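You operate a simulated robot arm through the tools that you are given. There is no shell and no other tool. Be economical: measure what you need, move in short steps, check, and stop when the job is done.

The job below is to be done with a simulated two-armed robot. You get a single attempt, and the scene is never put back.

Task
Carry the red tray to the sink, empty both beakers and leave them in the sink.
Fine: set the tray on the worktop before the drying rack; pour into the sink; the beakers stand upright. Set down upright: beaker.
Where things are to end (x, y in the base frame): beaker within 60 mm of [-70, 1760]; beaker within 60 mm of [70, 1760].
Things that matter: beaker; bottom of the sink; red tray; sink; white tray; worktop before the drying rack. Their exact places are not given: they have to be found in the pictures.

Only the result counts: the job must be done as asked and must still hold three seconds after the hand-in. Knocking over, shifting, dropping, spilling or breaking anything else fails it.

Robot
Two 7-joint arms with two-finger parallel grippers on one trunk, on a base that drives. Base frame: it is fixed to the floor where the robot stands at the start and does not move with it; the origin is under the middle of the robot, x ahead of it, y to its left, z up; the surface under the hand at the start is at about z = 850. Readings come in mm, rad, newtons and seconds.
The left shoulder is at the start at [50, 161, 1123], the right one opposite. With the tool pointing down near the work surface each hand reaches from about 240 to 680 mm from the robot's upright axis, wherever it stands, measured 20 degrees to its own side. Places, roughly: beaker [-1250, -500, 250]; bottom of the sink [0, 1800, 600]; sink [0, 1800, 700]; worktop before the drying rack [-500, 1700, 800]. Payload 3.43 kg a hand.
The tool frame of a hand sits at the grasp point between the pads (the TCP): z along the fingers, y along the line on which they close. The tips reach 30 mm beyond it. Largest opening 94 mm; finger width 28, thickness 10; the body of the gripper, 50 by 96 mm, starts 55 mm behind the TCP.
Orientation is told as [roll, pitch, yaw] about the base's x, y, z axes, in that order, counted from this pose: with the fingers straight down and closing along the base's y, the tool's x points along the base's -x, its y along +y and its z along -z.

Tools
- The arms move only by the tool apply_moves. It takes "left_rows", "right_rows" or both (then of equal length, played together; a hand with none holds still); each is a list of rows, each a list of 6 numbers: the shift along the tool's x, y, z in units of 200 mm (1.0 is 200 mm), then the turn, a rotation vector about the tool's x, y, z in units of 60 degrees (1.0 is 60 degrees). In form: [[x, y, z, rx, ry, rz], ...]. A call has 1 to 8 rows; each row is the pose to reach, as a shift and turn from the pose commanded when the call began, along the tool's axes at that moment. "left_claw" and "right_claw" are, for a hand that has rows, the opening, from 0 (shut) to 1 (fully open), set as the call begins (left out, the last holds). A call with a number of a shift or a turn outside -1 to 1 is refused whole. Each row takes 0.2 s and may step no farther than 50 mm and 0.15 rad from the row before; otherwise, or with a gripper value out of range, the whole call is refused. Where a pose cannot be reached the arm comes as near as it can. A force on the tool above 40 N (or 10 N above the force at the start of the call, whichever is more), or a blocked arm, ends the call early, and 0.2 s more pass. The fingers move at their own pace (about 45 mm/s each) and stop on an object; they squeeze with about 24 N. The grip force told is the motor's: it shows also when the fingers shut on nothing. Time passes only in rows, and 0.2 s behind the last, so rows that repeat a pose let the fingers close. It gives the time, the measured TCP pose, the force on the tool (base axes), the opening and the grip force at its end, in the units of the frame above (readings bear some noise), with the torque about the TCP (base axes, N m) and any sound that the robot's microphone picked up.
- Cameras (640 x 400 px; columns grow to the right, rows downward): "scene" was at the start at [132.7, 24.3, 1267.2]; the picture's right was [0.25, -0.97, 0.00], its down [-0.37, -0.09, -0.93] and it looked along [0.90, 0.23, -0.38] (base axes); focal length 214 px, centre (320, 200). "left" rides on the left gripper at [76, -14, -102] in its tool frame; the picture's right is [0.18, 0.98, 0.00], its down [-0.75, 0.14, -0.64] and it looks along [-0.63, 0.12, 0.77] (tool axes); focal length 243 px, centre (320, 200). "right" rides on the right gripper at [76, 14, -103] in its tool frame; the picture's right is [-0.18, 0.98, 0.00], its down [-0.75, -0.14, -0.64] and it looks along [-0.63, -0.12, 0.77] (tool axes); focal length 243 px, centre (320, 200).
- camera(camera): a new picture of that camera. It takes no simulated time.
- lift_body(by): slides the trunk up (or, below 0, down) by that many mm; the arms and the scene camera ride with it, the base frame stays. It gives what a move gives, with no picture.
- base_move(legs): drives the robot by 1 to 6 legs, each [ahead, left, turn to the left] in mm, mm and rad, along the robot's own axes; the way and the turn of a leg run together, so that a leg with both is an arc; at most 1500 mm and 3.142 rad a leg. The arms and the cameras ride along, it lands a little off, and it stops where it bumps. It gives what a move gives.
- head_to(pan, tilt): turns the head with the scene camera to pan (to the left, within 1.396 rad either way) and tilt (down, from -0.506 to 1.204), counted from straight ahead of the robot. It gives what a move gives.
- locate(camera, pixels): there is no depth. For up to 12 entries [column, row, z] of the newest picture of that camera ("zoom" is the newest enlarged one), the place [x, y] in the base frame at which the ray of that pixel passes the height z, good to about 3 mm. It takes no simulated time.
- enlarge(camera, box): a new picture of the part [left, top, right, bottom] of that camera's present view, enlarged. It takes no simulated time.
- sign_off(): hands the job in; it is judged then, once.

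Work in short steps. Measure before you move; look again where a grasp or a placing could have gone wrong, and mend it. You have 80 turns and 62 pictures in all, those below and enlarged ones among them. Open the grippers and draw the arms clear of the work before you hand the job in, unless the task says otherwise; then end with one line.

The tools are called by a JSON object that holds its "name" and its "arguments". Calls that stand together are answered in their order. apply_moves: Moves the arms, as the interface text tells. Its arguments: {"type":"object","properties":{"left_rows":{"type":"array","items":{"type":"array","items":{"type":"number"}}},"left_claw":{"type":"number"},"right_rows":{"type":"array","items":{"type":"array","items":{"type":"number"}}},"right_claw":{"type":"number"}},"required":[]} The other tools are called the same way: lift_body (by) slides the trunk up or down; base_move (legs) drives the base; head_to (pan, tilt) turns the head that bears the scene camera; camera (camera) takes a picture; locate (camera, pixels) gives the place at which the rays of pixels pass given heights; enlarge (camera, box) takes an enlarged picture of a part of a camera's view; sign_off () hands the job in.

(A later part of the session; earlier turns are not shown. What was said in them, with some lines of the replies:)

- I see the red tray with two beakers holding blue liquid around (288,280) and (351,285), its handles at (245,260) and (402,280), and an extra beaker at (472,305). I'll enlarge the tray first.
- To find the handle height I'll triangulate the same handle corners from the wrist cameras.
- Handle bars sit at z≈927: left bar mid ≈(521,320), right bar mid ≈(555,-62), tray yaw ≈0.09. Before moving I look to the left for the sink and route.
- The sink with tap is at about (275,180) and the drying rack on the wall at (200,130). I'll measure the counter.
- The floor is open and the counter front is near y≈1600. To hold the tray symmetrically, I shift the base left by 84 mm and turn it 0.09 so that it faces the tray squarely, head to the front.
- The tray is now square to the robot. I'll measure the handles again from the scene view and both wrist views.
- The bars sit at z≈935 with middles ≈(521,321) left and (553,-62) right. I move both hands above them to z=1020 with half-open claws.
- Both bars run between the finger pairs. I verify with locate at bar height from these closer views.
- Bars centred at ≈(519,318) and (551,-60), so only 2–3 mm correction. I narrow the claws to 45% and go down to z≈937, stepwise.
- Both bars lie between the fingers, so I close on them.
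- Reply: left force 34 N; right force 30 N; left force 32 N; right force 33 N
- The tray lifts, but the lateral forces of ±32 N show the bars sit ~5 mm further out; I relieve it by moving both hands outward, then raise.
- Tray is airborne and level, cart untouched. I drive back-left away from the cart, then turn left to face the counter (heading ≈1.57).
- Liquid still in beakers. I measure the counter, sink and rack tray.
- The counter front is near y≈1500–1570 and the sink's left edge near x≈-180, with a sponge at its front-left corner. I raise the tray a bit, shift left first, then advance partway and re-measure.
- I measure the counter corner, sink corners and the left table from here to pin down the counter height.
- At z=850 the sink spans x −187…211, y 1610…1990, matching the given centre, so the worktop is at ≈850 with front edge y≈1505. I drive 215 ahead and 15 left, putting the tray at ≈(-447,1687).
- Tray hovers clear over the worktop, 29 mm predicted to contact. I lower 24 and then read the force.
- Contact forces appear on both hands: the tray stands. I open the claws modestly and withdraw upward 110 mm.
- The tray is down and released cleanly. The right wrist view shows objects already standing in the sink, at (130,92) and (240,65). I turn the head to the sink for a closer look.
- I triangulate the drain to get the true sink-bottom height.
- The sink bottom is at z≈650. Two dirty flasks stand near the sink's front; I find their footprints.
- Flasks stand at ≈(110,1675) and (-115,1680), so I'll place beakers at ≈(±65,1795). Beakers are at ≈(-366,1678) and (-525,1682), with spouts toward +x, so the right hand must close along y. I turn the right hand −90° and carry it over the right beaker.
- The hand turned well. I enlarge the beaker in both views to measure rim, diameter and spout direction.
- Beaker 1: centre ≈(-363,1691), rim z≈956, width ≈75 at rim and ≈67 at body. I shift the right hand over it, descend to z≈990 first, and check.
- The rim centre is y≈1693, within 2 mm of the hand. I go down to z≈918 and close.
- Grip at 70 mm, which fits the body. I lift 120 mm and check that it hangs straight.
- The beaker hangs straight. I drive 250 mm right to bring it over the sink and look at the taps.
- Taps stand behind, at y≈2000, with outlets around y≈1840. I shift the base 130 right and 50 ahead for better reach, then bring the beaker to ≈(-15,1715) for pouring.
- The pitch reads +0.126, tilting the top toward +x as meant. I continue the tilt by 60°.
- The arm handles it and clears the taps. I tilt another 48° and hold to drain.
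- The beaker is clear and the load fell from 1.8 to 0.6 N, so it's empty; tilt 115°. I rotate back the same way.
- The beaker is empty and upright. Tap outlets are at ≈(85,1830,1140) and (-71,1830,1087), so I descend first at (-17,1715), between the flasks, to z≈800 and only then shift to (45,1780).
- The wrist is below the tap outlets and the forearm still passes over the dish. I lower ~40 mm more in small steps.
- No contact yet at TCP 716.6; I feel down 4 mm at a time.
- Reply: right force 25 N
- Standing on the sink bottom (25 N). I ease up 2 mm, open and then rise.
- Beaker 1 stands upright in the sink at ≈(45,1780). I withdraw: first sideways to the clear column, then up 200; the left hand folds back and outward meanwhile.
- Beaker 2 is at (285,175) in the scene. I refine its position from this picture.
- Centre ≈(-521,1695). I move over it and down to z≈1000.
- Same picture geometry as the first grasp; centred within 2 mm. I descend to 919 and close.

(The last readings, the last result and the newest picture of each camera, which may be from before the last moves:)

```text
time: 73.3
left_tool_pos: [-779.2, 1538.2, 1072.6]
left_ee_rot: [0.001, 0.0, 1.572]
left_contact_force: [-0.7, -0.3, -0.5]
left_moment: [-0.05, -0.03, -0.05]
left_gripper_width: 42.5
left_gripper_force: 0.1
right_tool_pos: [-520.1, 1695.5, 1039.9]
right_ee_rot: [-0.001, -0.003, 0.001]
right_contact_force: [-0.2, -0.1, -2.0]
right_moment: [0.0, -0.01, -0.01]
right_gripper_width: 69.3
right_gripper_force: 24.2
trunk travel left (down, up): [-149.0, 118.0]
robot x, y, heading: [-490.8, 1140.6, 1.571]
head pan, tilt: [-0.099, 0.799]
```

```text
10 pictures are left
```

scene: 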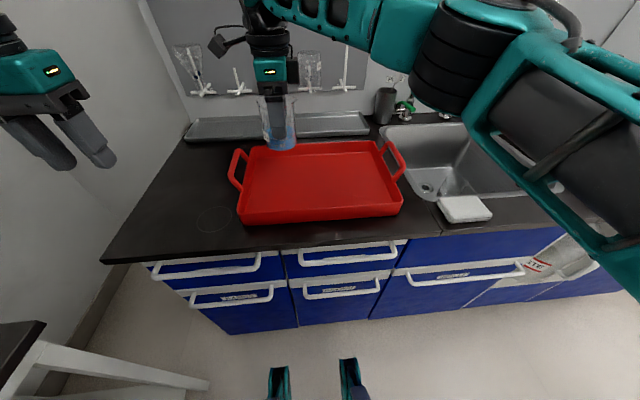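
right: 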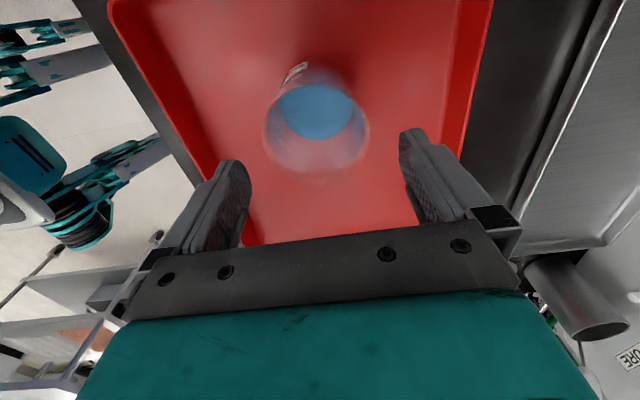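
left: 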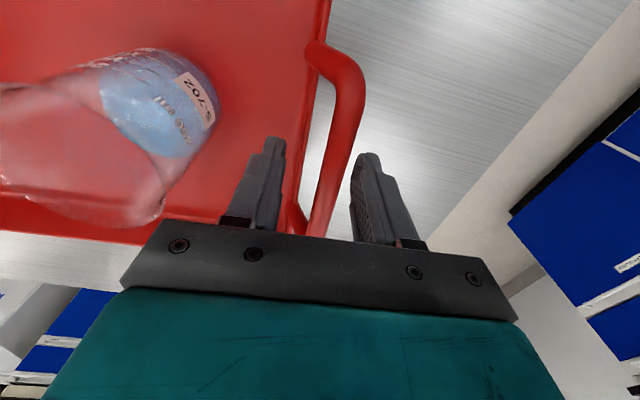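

Held and lifted. I first bring the hand to the same arm pose as before, then drive right 418 and ahead 50.

{"name": "apply_moves", "arguments": {"right_rows": [[-0.14, -0.05, 0, 0, 0, 0], [-0.28, -0.1, 0, 0, 0, 0], [-0.43, -0.155, 0, 0, 0, 0]]}}

{"name": "base_move", "arguments": {"legs": [[0, -418, 0], [50, 0, 0]]}}

{"name": "head_to", "arguments": {"pan": -0.351, "tilt": 0.6}}

{"name": "camera", "arguments": {"camera": "scene"}}

```text
time: 74.1
left_tool_pos: [-779.5, 1539.6, 1074.1]
left_ee_rot: [0.002, -0.001, 1.57]
left_contact_force: [1.0, -0.4, 1.0]
left_moment: [0.01, -0.02, -0.05]
left_gripper_width: 42.2
left_gripper_force: 0.0
right_tool_pos: [-433.7, 1664.1, 1039.0]
right_ee_rot: [-0.002, -0.001, -0.003]
right_contact_force: [-0.3, -0.4, -1.7]
right_moment: [-0.01, 0.01, 0.01]
right_gripper_width: 69.9
right_gripper_force: 24.3
trunk travel left (down, up): [-149.0, 118.0]
robot x, y, heading: [-490.4, 1140.1, 1.57]
head pan, tilt: [-0.099, 0.799]
```

```text
time: 78.8
left_tool_pos: [-362.5, 1589.5, 1074.6]
left_ee_rot: [0.0, 0.002, 1.57]
left_contact_force: [0.2, 0.2, -0.4]
left_moment: [-0.03, -0.04, 0.03]
left_gripper_width: 42.3
left_gripper_force: 0.1
right_tool_pos: [-18.0, 1712.3, 1039.2]
right_ee_rot: [-0.001, 0.0, -0.002]
right_contact_force: [0.3, 0.1, -0.8]
right_moment: [0.0, 0.0, -0.01]
right_gripper_width: 69.7
right_gripper_force: 24.0
trunk travel left (down, up): [-149.0, 118.0]
robot x, y, heading: [-70.7, 1192.4, 1.569]
head pan, tilt: [-0.099, 0.799]
```

```text
time: 79.6
left_tool_pos: [-362.2, 1587.5, 1074.0]
left_ee_rot: [-0.001, 0.0, 1.568]
left_contact_force: [-0.8, -0.2, -0.1]
left_moment: [-0.03, 0.0, 0.0]
left_gripper_width: 42.5
left_gripper_force: 0.1
right_tool_pos: [-16.4, 1712.1, 1038.2]
right_ee_rot: [-0.002, -0.001, -0.001]
right_contact_force: [-0.5, 0.9, -2.5]
right_moment: [0.01, -0.04, 0.02]
right_gripper_width: 69.8
right_gripper_force: 23.8
trunk travel left (down, up): [-149.0, 118.0]
robot x, y, heading: [-71.2, 1193.2, 1.569]
head pan, tilt: [-0.351, 0.6]
```

```text
9 pictures are left
```

scene: 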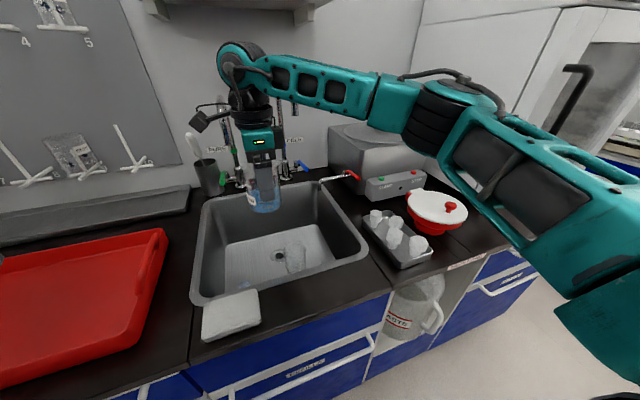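

Arm pose as before; beaker 1 stands at (295,262). To keep the stream clear of it, I shift 28 mm to −x, then pour.

{"name": "apply_moves", "arguments": {"right_rows": [[0.14, -0.035, 0, 0, 0, 0], [0.14, -0.035, 0, 0, 0.14, 0], [0.14, -0.035, 0, 0, 0.28, 0], [0.14, -0.035, 0, 0, 0.42, 0], [0.14, -0.035, 0, 0, 0.56, 0], [0.14, -0.035, 0, 0, 0.7, 0], [0.14, -0.035, 0, 0, 0.84, 0], [0.14, -0.035, 0, 0, 0.98, 0]]}}

{"name": "apply_moves", "arguments": {"right_rows": [[0, 0, 0, 0, 0.14, 0], [0, 0, 0, 0, 0.28, 0], [0, 0, 0, 0, 0.42, 0], [0, 0, 0, 0, 0.56, 0], [0, 0, 0, 0, 0.7, 0], [0, 0, 0, 0, 0.82, 0], [0, 0, 0, 0, 0.92, 0], [0, 0, 0, 0, 0.92, 0]]}}

{"name": "apply_moves", "arguments": {"right_rows": [[0, 0, 0, 0, 0, 0], [0, 0, 0, 0, 0, 0], [0, 0, 0, 0, 0, 0], [0, 0, 0, 0, 0, 0], [0, 0, 0, 0, 0, 0], [0, 0, 0, 0, 0, 0]]}}

{"name": "camera", "arguments": {"camera": "scene"}}

```text
time: 81.4
left_tool_pos: [-362.4, 1587.2, 1073.8]
left_ee_rot: [-0.002, 0.0, 1.569]
left_contact_force: [-0.5, -0.4, 0.5]
left_moment: [0.0, -0.02, 0.0]
left_gripper_width: 42.3
left_gripper_force: 0.0
right_tool_pos: [-45.4, 1705.7, 1040.3]
right_ee_rot: [-0.001, 1.029, -0.004]
right_contact_force: [0.1, -0.2, -0.7]
right_moment: [-0.03, -0.06, -0.02]
right_gripper_width: 69.5
right_gripper_force: 24.1
trunk travel left (down, up): [-149.0, 118.0]
robot x, y, heading: [-73.3, 1186.1, 1.572]
head pan, tilt: [-0.351, 0.6]
```

```text
time: 83.2
left_tool_pos: [-363.0, 1588.0, 1074.2]
left_ee_rot: [0.0, 0.002, 1.569]
left_contact_force: [0.3, -0.8, -0.4]
left_moment: [0.0, 0.02, -0.01]
left_gripper_width: 42.2
left_gripper_force: 0.0
right_tool_pos: [-47.3, 1705.2, 1038.7]
right_ee_rot: [-3.137, 1.15, -3.142]
right_contact_force: [0.4, 0.1, -2.1]
right_moment: [0.01, -0.01, 0.03]
right_gripper_width: 69.5
right_gripper_force: 23.8
trunk travel left (down, up): [-149.0, 118.0]
robot x, y, heading: [-71.5, 1190.3, 1.565]
head pan, tilt: [-0.351, 0.6]
```

```text
time: 84.6
left_tool_pos: [-363.0, 1587.7, 1074.2]
left_ee_rot: [0.0, 0.0, 1.568]
left_contact_force: [-0.9, 0.1, 0.6]
left_moment: [0.02, 0.01, -0.01]
left_gripper_width: 42.3
left_gripper_force: 0.0
right_tool_pos: [-45.7, 1704.8, 1038.7]
right_ee_rot: [-3.139, 1.153, 3.142]
right_contact_force: [-0.3, 0.5, -0.8]
right_moment: [0.0, -0.02, -0.01]
right_gripper_width: 69.4
right_gripper_force: 23.8
trunk travel left (down, up): [-149.0, 118.0]
robot x, y, heading: [-73.6, 1188.1, 1.565]
head pan, tilt: [-0.351, 0.6]
```

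```text
8 pictures are left
```

scene: 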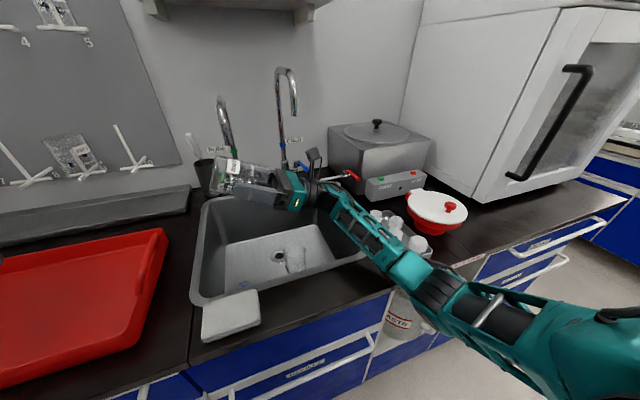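

Empty and clear. I rotate back the same way.

{"name": "apply_moves", "arguments": {"right_rows": [[0, 0, 0, 0, -0.14, 0], [0, 0, 0, 0, -0.28, 0], [0, 0, 0, 0, -0.42, 0], [0, 0, 0, 0, -0.56, 0], [0, 0, 0, 0, -0.7, 0], [0, 0, 0, 0, -0.82, 0], [0, 0, 0, 0, -0.92, 0]]}}

{"name": "apply_moves", "arguments": {"right_rows": [[0, 0, 0, 0, -0.14, 0], [0, 0, 0, 0, -0.28, 0], [0, 0, 0, 0, -0.42, 0], [0, 0, 0, 0, -0.56, 0], [0, 0, 0, 0, -0.7, 0], [0, 0, 0, 0, -0.84, 0], [0, 0, 0, 0, -0.98, 0], [0, 0, 0, 0, -0.98, 0]]}}

{"name": "camera", "arguments": {"camera": "right"}}

```text
time: 86.2
left_tool_pos: [-361.7, 1588.4, 1074.3]
left_ee_rot: [-0.002, 0.0, 1.569]
left_contact_force: [-0.1, 0.5, 0.3]
left_moment: [-0.01, -0.02, 0.01]
left_gripper_width: 42.3
left_gripper_force: 0.0
right_tool_pos: [-45.8, 1704.8, 1038.6]
right_ee_rot: [-0.004, 1.025, -0.008]
right_contact_force: [-0.4, 0.0, -1.5]
right_moment: [0.02, 0.01, 0.03]
right_gripper_width: 69.8
right_gripper_force: 23.7
trunk travel left (down, up): [-149.0, 118.0]
robot x, y, heading: [-71.4, 1190.6, 1.564]
head pan, tilt: [-0.351, 0.6]
```

```text
time: 88.0
left_tool_pos: [-362.4, 1588.1, 1074.2]
left_ee_rot: [0.0, 0.002, 1.569]
left_contact_force: [-0.8, 0.5, -0.3]
left_moment: [-0.02, 0.01, -0.02]
left_gripper_width: 42.4
left_gripper_force: 0.0
right_tool_pos: [-45.6, 1705.8, 1038.5]
right_ee_rot: [0.0, -0.001, -0.003]
right_contact_force: [-0.1, 0.8, -0.7]
right_moment: [-0.03, 0.02, 0.02]
right_gripper_width: 69.7
right_gripper_force: 23.4
trunk travel left (down, up): [-149.0, 118.0]
robot x, y, heading: [-72.1, 1192.1, 1.569]
head pan, tilt: [-0.351, 0.6]
```

```text
7 pictures are left
```

right: 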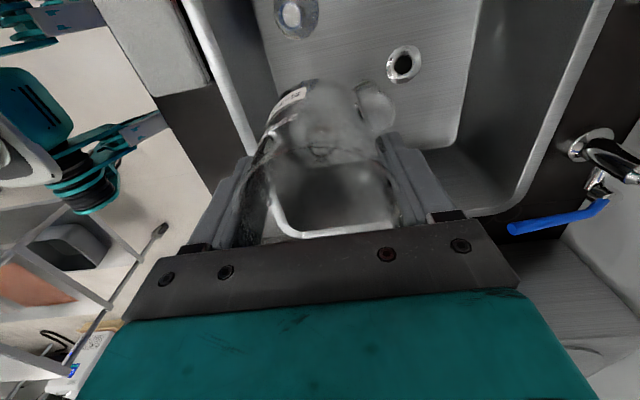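

Empty and upright. I check beaker 1 and the blue flask in this view before descending.

{"name": "locate", "arguments": {"camera": "right", "pixels": [[378, 108, 700], [378, 108, 745], [297, 15, 660], [292, 15, 780], [403, 64, 650], [395, 115, 745]]}}

{"name": "locate", "arguments": {"camera": "scene", "pixels": [[294, 272, 655], [290, 248, 750], [240, 287, 790]]}}

```text
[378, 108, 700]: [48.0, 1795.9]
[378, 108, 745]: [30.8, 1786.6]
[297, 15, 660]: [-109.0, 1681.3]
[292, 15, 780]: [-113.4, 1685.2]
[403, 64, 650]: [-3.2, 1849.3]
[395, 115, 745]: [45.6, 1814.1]
```

```text
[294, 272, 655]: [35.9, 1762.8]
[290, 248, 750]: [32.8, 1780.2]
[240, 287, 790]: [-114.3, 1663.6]
```

All as expected. I descend at (-22,1715), then shift to (-62,1785) at z≈798.

{"name": "apply_moves", "arguments": {"right_rows": [[-0.118, 0.05, 0, 0, 0, 0], [-0.118, 0.05, 0.2, 0, 0, 0], [-0.118, 0.05, 0.4, 0, 0, 0], [-0.118, 0.05, 0.6, 0, 0, 0], [-0.118, 0.05, 0.8, 0, 0, 0], [-0.118, 0.05, 1.0, 0, 0, 0]]}}

{"name": "apply_moves", "arguments": {"right_rows": [[0, 0, 0.2, 0, 0, 0], [0.1, 0.175, 0.2, 0, 0, 0], [0.2, 0.35, 0.2, 0, 0, 0], [0.2, 0.35, 0.4, 0, 0, 0], [0.2, 0.35, 0.5, 0, 0, 0]]}}

{"name": "camera", "arguments": {"camera": "scene"}}

```text
time: 89.4
left_tool_pos: [-362.5, 1589.1, 1073.7]
left_ee_rot: [-0.001, 0.0, 1.568]
left_contact_force: [0.4, -0.1, 0.3]
left_moment: [0.0, 0.03, -0.01]
left_gripper_width: 42.2
left_gripper_force: 0.1
right_tool_pos: [-22.6, 1714.2, 836.5]
right_ee_rot: [-0.002, 0.0, -0.004]
right_contact_force: [-0.4, -0.3, -1.0]
right_moment: [0.01, 0.0, 0.0]
right_gripper_width: 69.5
right_gripper_force: 23.9
trunk travel left (down, up): [-149.0, 118.0]
robot x, y, heading: [-69.9, 1190.4, 1.568]
head pan, tilt: [-0.351, 0.6]
```

```text
time: 90.6
left_tool_pos: [-362.0, 1587.9, 1073.5]
left_ee_rot: [0.0, -0.001, 1.569]
left_contact_force: [0.0, 0.2, 0.9]
left_moment: [0.0, -0.01, -0.02]
left_gripper_width: 42.5
left_gripper_force: 0.2
right_tool_pos: [-62.3, 1770.3, 755.1]
right_ee_rot: [0.001, 0.001, -0.002]
right_contact_force: [0.1, -1.0, -0.9]
right_moment: [0.0, 0.01, 0.01]
right_gripper_width: 69.7
right_gripper_force: 23.6
right hand out of reach, approached as far as the arm can: row 4, 5
trunk travel left (down, up): [-149.0, 118.0]
robot x, y, heading: [-72.5, 1193.8, 1.57]
head pan, tilt: [-0.351, 0.6]
```

```text
6 pictures are left
```

scene: 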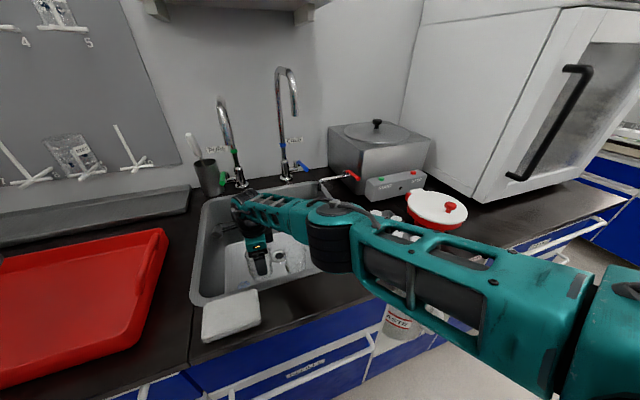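

Out of reach for the last bit: the hand is at (-62,1770,755). I creep the base 25 mm ahead (the hand moves to y≈1795, free space there), then lower at y≈1783.

{"name": "base_move", "arguments": {"legs": [[25, 0, 0]]}}

{"name": "apply_moves", "arguments": {"right_rows": [[0, -0.13, 0.0, 0, 0, 0], [0, -0.13, 0.05, 0, 0, 0], [0, -0.13, 0.09, 0, 0, 0], [0, -0.13, 0.09, 0, 0, 0]]}}

```text
time: 91.4
left_tool_pos: [-362.4, 1614.4, 1073.9]
left_ee_rot: [0.0, 0.003, 1.57]
left_contact_force: [-0.1, 0.3, 1.0]
left_moment: [-0.02, 0.01, 0.03]
left_gripper_width: 42.4
left_gripper_force: 0.0
right_tool_pos: [-61.2, 1796.6, 755.6]
right_ee_rot: [0.0, 0.001, -0.001]
right_contact_force: [0.7, -0.1, -0.8]
right_moment: [0.01, 0.01, 0.05]
right_gripper_width: 69.6
right_gripper_force: 24.3
trunk travel left (down, up): [-149.0, 118.0]
robot x, y, heading: [-74.6, 1217.1, 1.568]
head pan, tilt: [-0.351, 0.6]
```

```text
time: 92.4
left_tool_pos: [-362.1, 1612.6, 1073.8]
left_ee_rot: [-0.001, 0.0, 1.573]
left_contact_force: [0.2, -0.3, -0.3]
left_moment: [0.01, 0.01, 0.01]
left_gripper_width: 42.3
left_gripper_force: 0.1
right_tool_pos: [-59.4, 1770.0, 737.4]
right_ee_rot: [-0.001, 0.0, -0.004]
right_contact_force: [0.1, -0.2, -0.7]
right_moment: [-0.01, 0.0, 0.02]
right_gripper_width: 69.5
right_gripper_force: 24.3
trunk travel left (down, up): [-149.0, 118.0]
robot x, y, heading: [-71.7, 1216.0, 1.568]
head pan, tilt: [-0.351, 0.6]
```

The commanded pose had been the reached one, so I'm at (-59,1770,737). I nudge y by +10 and lower to 717.

{"name": "apply_moves", "arguments": {"right_rows": [[0, 0.05, 0.0, 0, 0, 0], [0, 0.05, 0.06, 0, 0, 0], [0, 0.05, 0.1, 0, 0, 0], [0, 0.05, 0.1, 0, 0, 0]]}}

{"name": "apply_moves", "arguments": {"right_rows": [[0, 0, 0.01, 0, 0, 0], [0, 0, 0.02, 0, 0, 0], [0, 0, 0.02, 0, 0, 0]]}}

```text
time: 93.4
left_tool_pos: [-363.1, 1614.4, 1073.5]
left_ee_rot: [-0.001, 0.0, 1.571]
left_contact_force: [0.9, 0.1, 0.6]
left_moment: [0.0, -0.01, 0.04]
left_gripper_width: 42.3
left_gripper_force: 0.1
right_tool_pos: [-60.2, 1780.2, 719.1]
right_ee_rot: [-0.003, 0.0, -0.002]
right_contact_force: [-0.2, 0.0, -0.5]
right_moment: [-0.03, -0.05, 0.01]
right_gripper_width: 69.4
right_gripper_force: 24.1
trunk travel left (down, up): [-149.0, 118.0]
robot x, y, heading: [-77.1, 1215.1, 1.571]
head pan, tilt: [-0.351, 0.6]
```

```text
time: 94.2
left_tool_pos: [-363.0, 1610.9, 1076.2]
left_ee_rot: [0.0, -0.001, 1.57]
left_contact_force: [-0.6, -0.1, -0.6]
left_moment: [-0.01, 0.04, -0.01]
left_gripper_width: 42.5
left_gripper_force: 0.0
right_tool_pos: [-59.3, 1781.6, 717.6]
right_ee_rot: [0.004, 0.0, -0.002]
right_contact_force: [4.4, -3.4, 21.4]
right_moment: [-0.51, -0.07, 0.06]
right_gripper_width: 69.6
right_gripper_force: 23.8
trunk travel left (down, up): [-149.0, 118.0]
robot x, y, heading: [-71.3, 1215.6, 1.569]
head pan, tilt: [-0.351, 0.6]
```

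Contact (21 N) at the expected height. I ease, open and rise 90 mm.

{"name": "apply_moves", "arguments": {"right_rows": [[0, 0, -0.01, 0, 0, 0], [0, 0, -0.01, 0, 0, 0]]}}

{"name": "apply_moves", "arguments": {"right_rows": [[0, 0, 0, 0, 0, 0], [0, 0, 0, 0, 0, 0], [0, 0, 0, 0, 0, 0], [0, 0, -0.1, 0, 0, 0], [0, 0, -0.25, 0, 0, 0], [0, 0, -0.4, 0, 0, 0], [0, 0, -0.48, 0, 0, 0]], "right_claw": 0.95}}

{"name": "camera", "arguments": {"camera": "right"}}

```text
time: 94.8
left_tool_pos: [-362.7, 1612.3, 1075.6]
left_ee_rot: [0.001, 0.001, 1.568]
left_contact_force: [-0.4, -0.4, -0.6]
left_moment: [0.0, 0.03, -0.03]
left_gripper_width: 42.2
left_gripper_force: 0.0
right_tool_pos: [-61.0, 1780.8, 717.1]
right_ee_rot: [0.001, 0.001, -0.004]
right_contact_force: [4.5, 2.3, 14.5]
right_moment: [0.03, 0.01, 0.0]
right_gripper_width: 69.8
right_gripper_force: 23.5
trunk travel left (down, up): [-149.0, 118.0]
robot x, y, heading: [-71.7, 1212.7, 1.565]
head pan, tilt: [-0.351, 0.6]
```

```text
time: 96.4
left_tool_pos: [-362.1, 1612.2, 1073.8]
left_ee_rot: [0.0, 0.003, 1.571]
left_contact_force: [0.1, -0.3, 0.4]
left_moment: [0.02, 0.0, -0.04]
left_gripper_width: 42.2
left_gripper_force: 0.1
right_tool_pos: [-59.9, 1780.9, 812.6]
right_ee_rot: [0.0, 0.0, -0.003]
right_contact_force: [0.0, -0.3, 0.6]
right_moment: [0.0, 0.03, 0.02]
right_gripper_width: 89.3
right_gripper_force: 0.1
trunk travel left (down, up): [-149.0, 118.0]
robot x, y, heading: [-71.8, 1216.5, 1.574]
head pan, tilt: [-0.351, 0.6]
```

```text
5 pictures are left
```

right: 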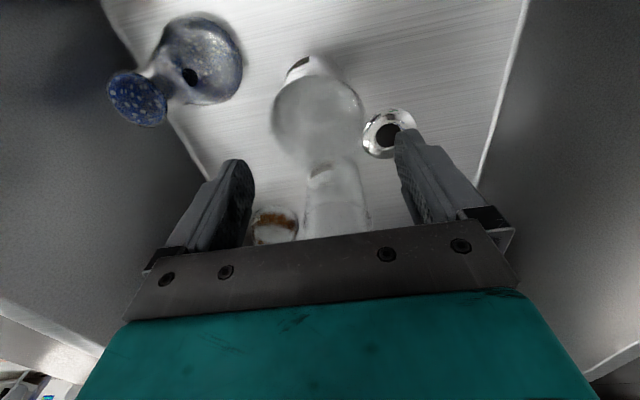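

Both beakers stand upright, flasks untouched. I withdraw via the clear column at (-20,1715) and rise.

{"name": "apply_moves", "arguments": {"right_rows": [[-0.1, -0.165, 0, 0, 0, 0], [-0.2, -0.33, 0, 0, 0, 0], [-0.2, -0.33, -0.2, 0, 0, 0], [-0.2, -0.33, -0.4, 0, 0, 0], [-0.2, -0.33, -0.6, 0, 0, 0], [-0.2, -0.33, -0.8, 0, 0, 0], [-0.2, -0.33, -1.0, 0, 0, 0]]}}

{"name": "base_move", "arguments": {"legs": [[-220, 0, 0]]}}

{"name": "head_to", "arguments": {"pan": -0.2, "tilt": 0.6}}

{"name": "camera", "arguments": {"camera": "scene"}}

{"name": "camera", "arguments": {"camera": "right"}}

```text
time: 98.0
left_tool_pos: [-362.5, 1612.9, 1074.4]
left_ee_rot: [0.001, 0.001, 1.571]
left_contact_force: [0.2, 0.4, -0.5]
left_moment: [0.0, 0.02, -0.02]
left_gripper_width: 42.3
left_gripper_force: 0.1
right_tool_pos: [-20.7, 1714.9, 1013.1]
right_ee_rot: [-0.002, 0.0, -0.002]
right_contact_force: [-0.6, 0.3, -0.2]
right_moment: [0.0, 0.0, 0.02]
right_gripper_width: 89.4
right_gripper_force: 0.0
trunk travel left (down, up): [-149.0, 118.0]
robot x, y, heading: [-74.1, 1216.9, 1.566]
head pan, tilt: [-0.351, 0.6]
```

```text
time: 99.7
left_tool_pos: [-362.3, 1396.0, 1073.5]
left_ee_rot: [0.001, -0.001, 1.57]
left_contact_force: [-0.4, -0.4, 0.3]
left_moment: [0.03, 0.0, 0.0]
left_gripper_width: 42.3
left_gripper_force: 0.0
right_tool_pos: [-19.8, 1499.7, 1013.7]
right_ee_rot: [0.0, 0.0, -0.001]
right_contact_force: [0.6, -0.6, -0.1]
right_moment: [-0.02, -0.02, 0.05]
right_gripper_width: 89.5
right_gripper_force: 0.0
trunk travel left (down, up): [-149.0, 118.0]
robot x, y, heading: [-77.3, 1002.5, 1.571]
head pan, tilt: [-0.351, 0.6]
```

```text
time: 100.4
left_tool_pos: [-363.3, 1396.8, 1075.4]
left_ee_rot: [0.0, 0.0, 1.57]
left_contact_force: [-0.1, 0.3, -0.7]
left_moment: [0.01, 0.03, 0.02]
left_gripper_width: 42.2
left_gripper_force: 0.0
right_tool_pos: [-20.4, 1499.3, 1012.8]
right_ee_rot: [-0.002, -0.002, -0.002]
right_contact_force: [-0.1, 0.0, 0.0]
right_moment: [0.02, 0.01, 0.0]
right_gripper_width: 89.3
right_gripper_force: 0.1
trunk travel left (down, up): [-149.0, 118.0]
robot x, y, heading: [-78.8, 995.9, 1.578]
head pan, tilt: [-0.201, 0.6]
```

```text
4 pictures are left
```

scene: 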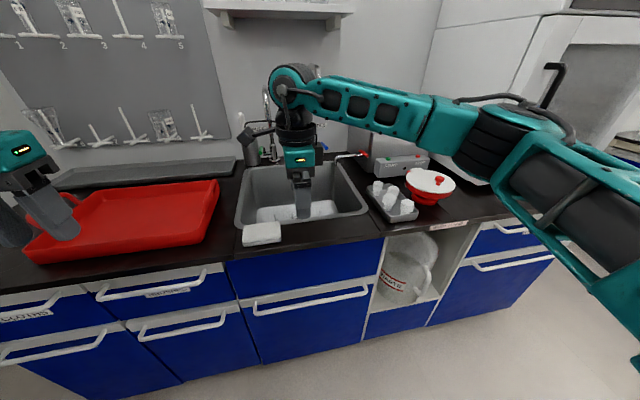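

```text
3 pictures are left
```

right: 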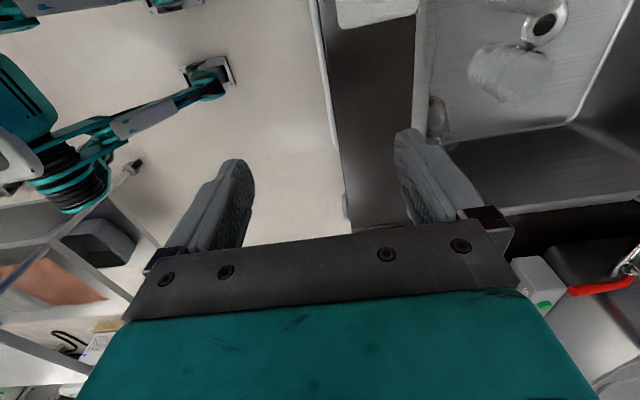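

The tray stands before the rack, both beakers are upright and empty in the sink, and the arms are clear. I open the left gripper fully, then hand in.

{"name": "apply_moves", "arguments": {"left_rows": [[0, 0, 0, 0, 0, 0], [0, 0, 0, 0, 0, 0], [0, 0, 0, 0, 0, 0], [0, 0, 0, 0, 0, 0]], "left_claw": 1.0}}

{"name": "sign_off", "arguments": {}}

```text
time: 101.4
left_tool_pos: [-363.5, 1397.0, 1073.6]
left_ee_rot: [0.001, 0.002, 1.571]
left_contact_force: [0.0, 0.4, 0.2]
left_moment: [0.01, 0.01, -0.02]
left_gripper_width: 93.7
left_gripper_force: 0.1
right_tool_pos: [-21.0, 1500.0, 1012.4]
right_ee_rot: [-0.001, 0.001, -0.002]
right_contact_force: [0.0, -0.6, -1.0]
right_moment: [0.0, 0.0, -0.01]
right_gripper_width: 89.6
right_gripper_force: 0.0
trunk travel left (down, up): [-149.0, 118.0]
robot x, y, heading: [-72.8, 1000.8, 1.569]
head pan, tilt: [-0.201, 0.6]
```

```text
The job is handed in.
```

Job handed in: the red tray is on the worktop in front of the drying rack, and both beakers were emptied into the sink and left standing upright in it, at about (45, 1780) and (-60, 1781).
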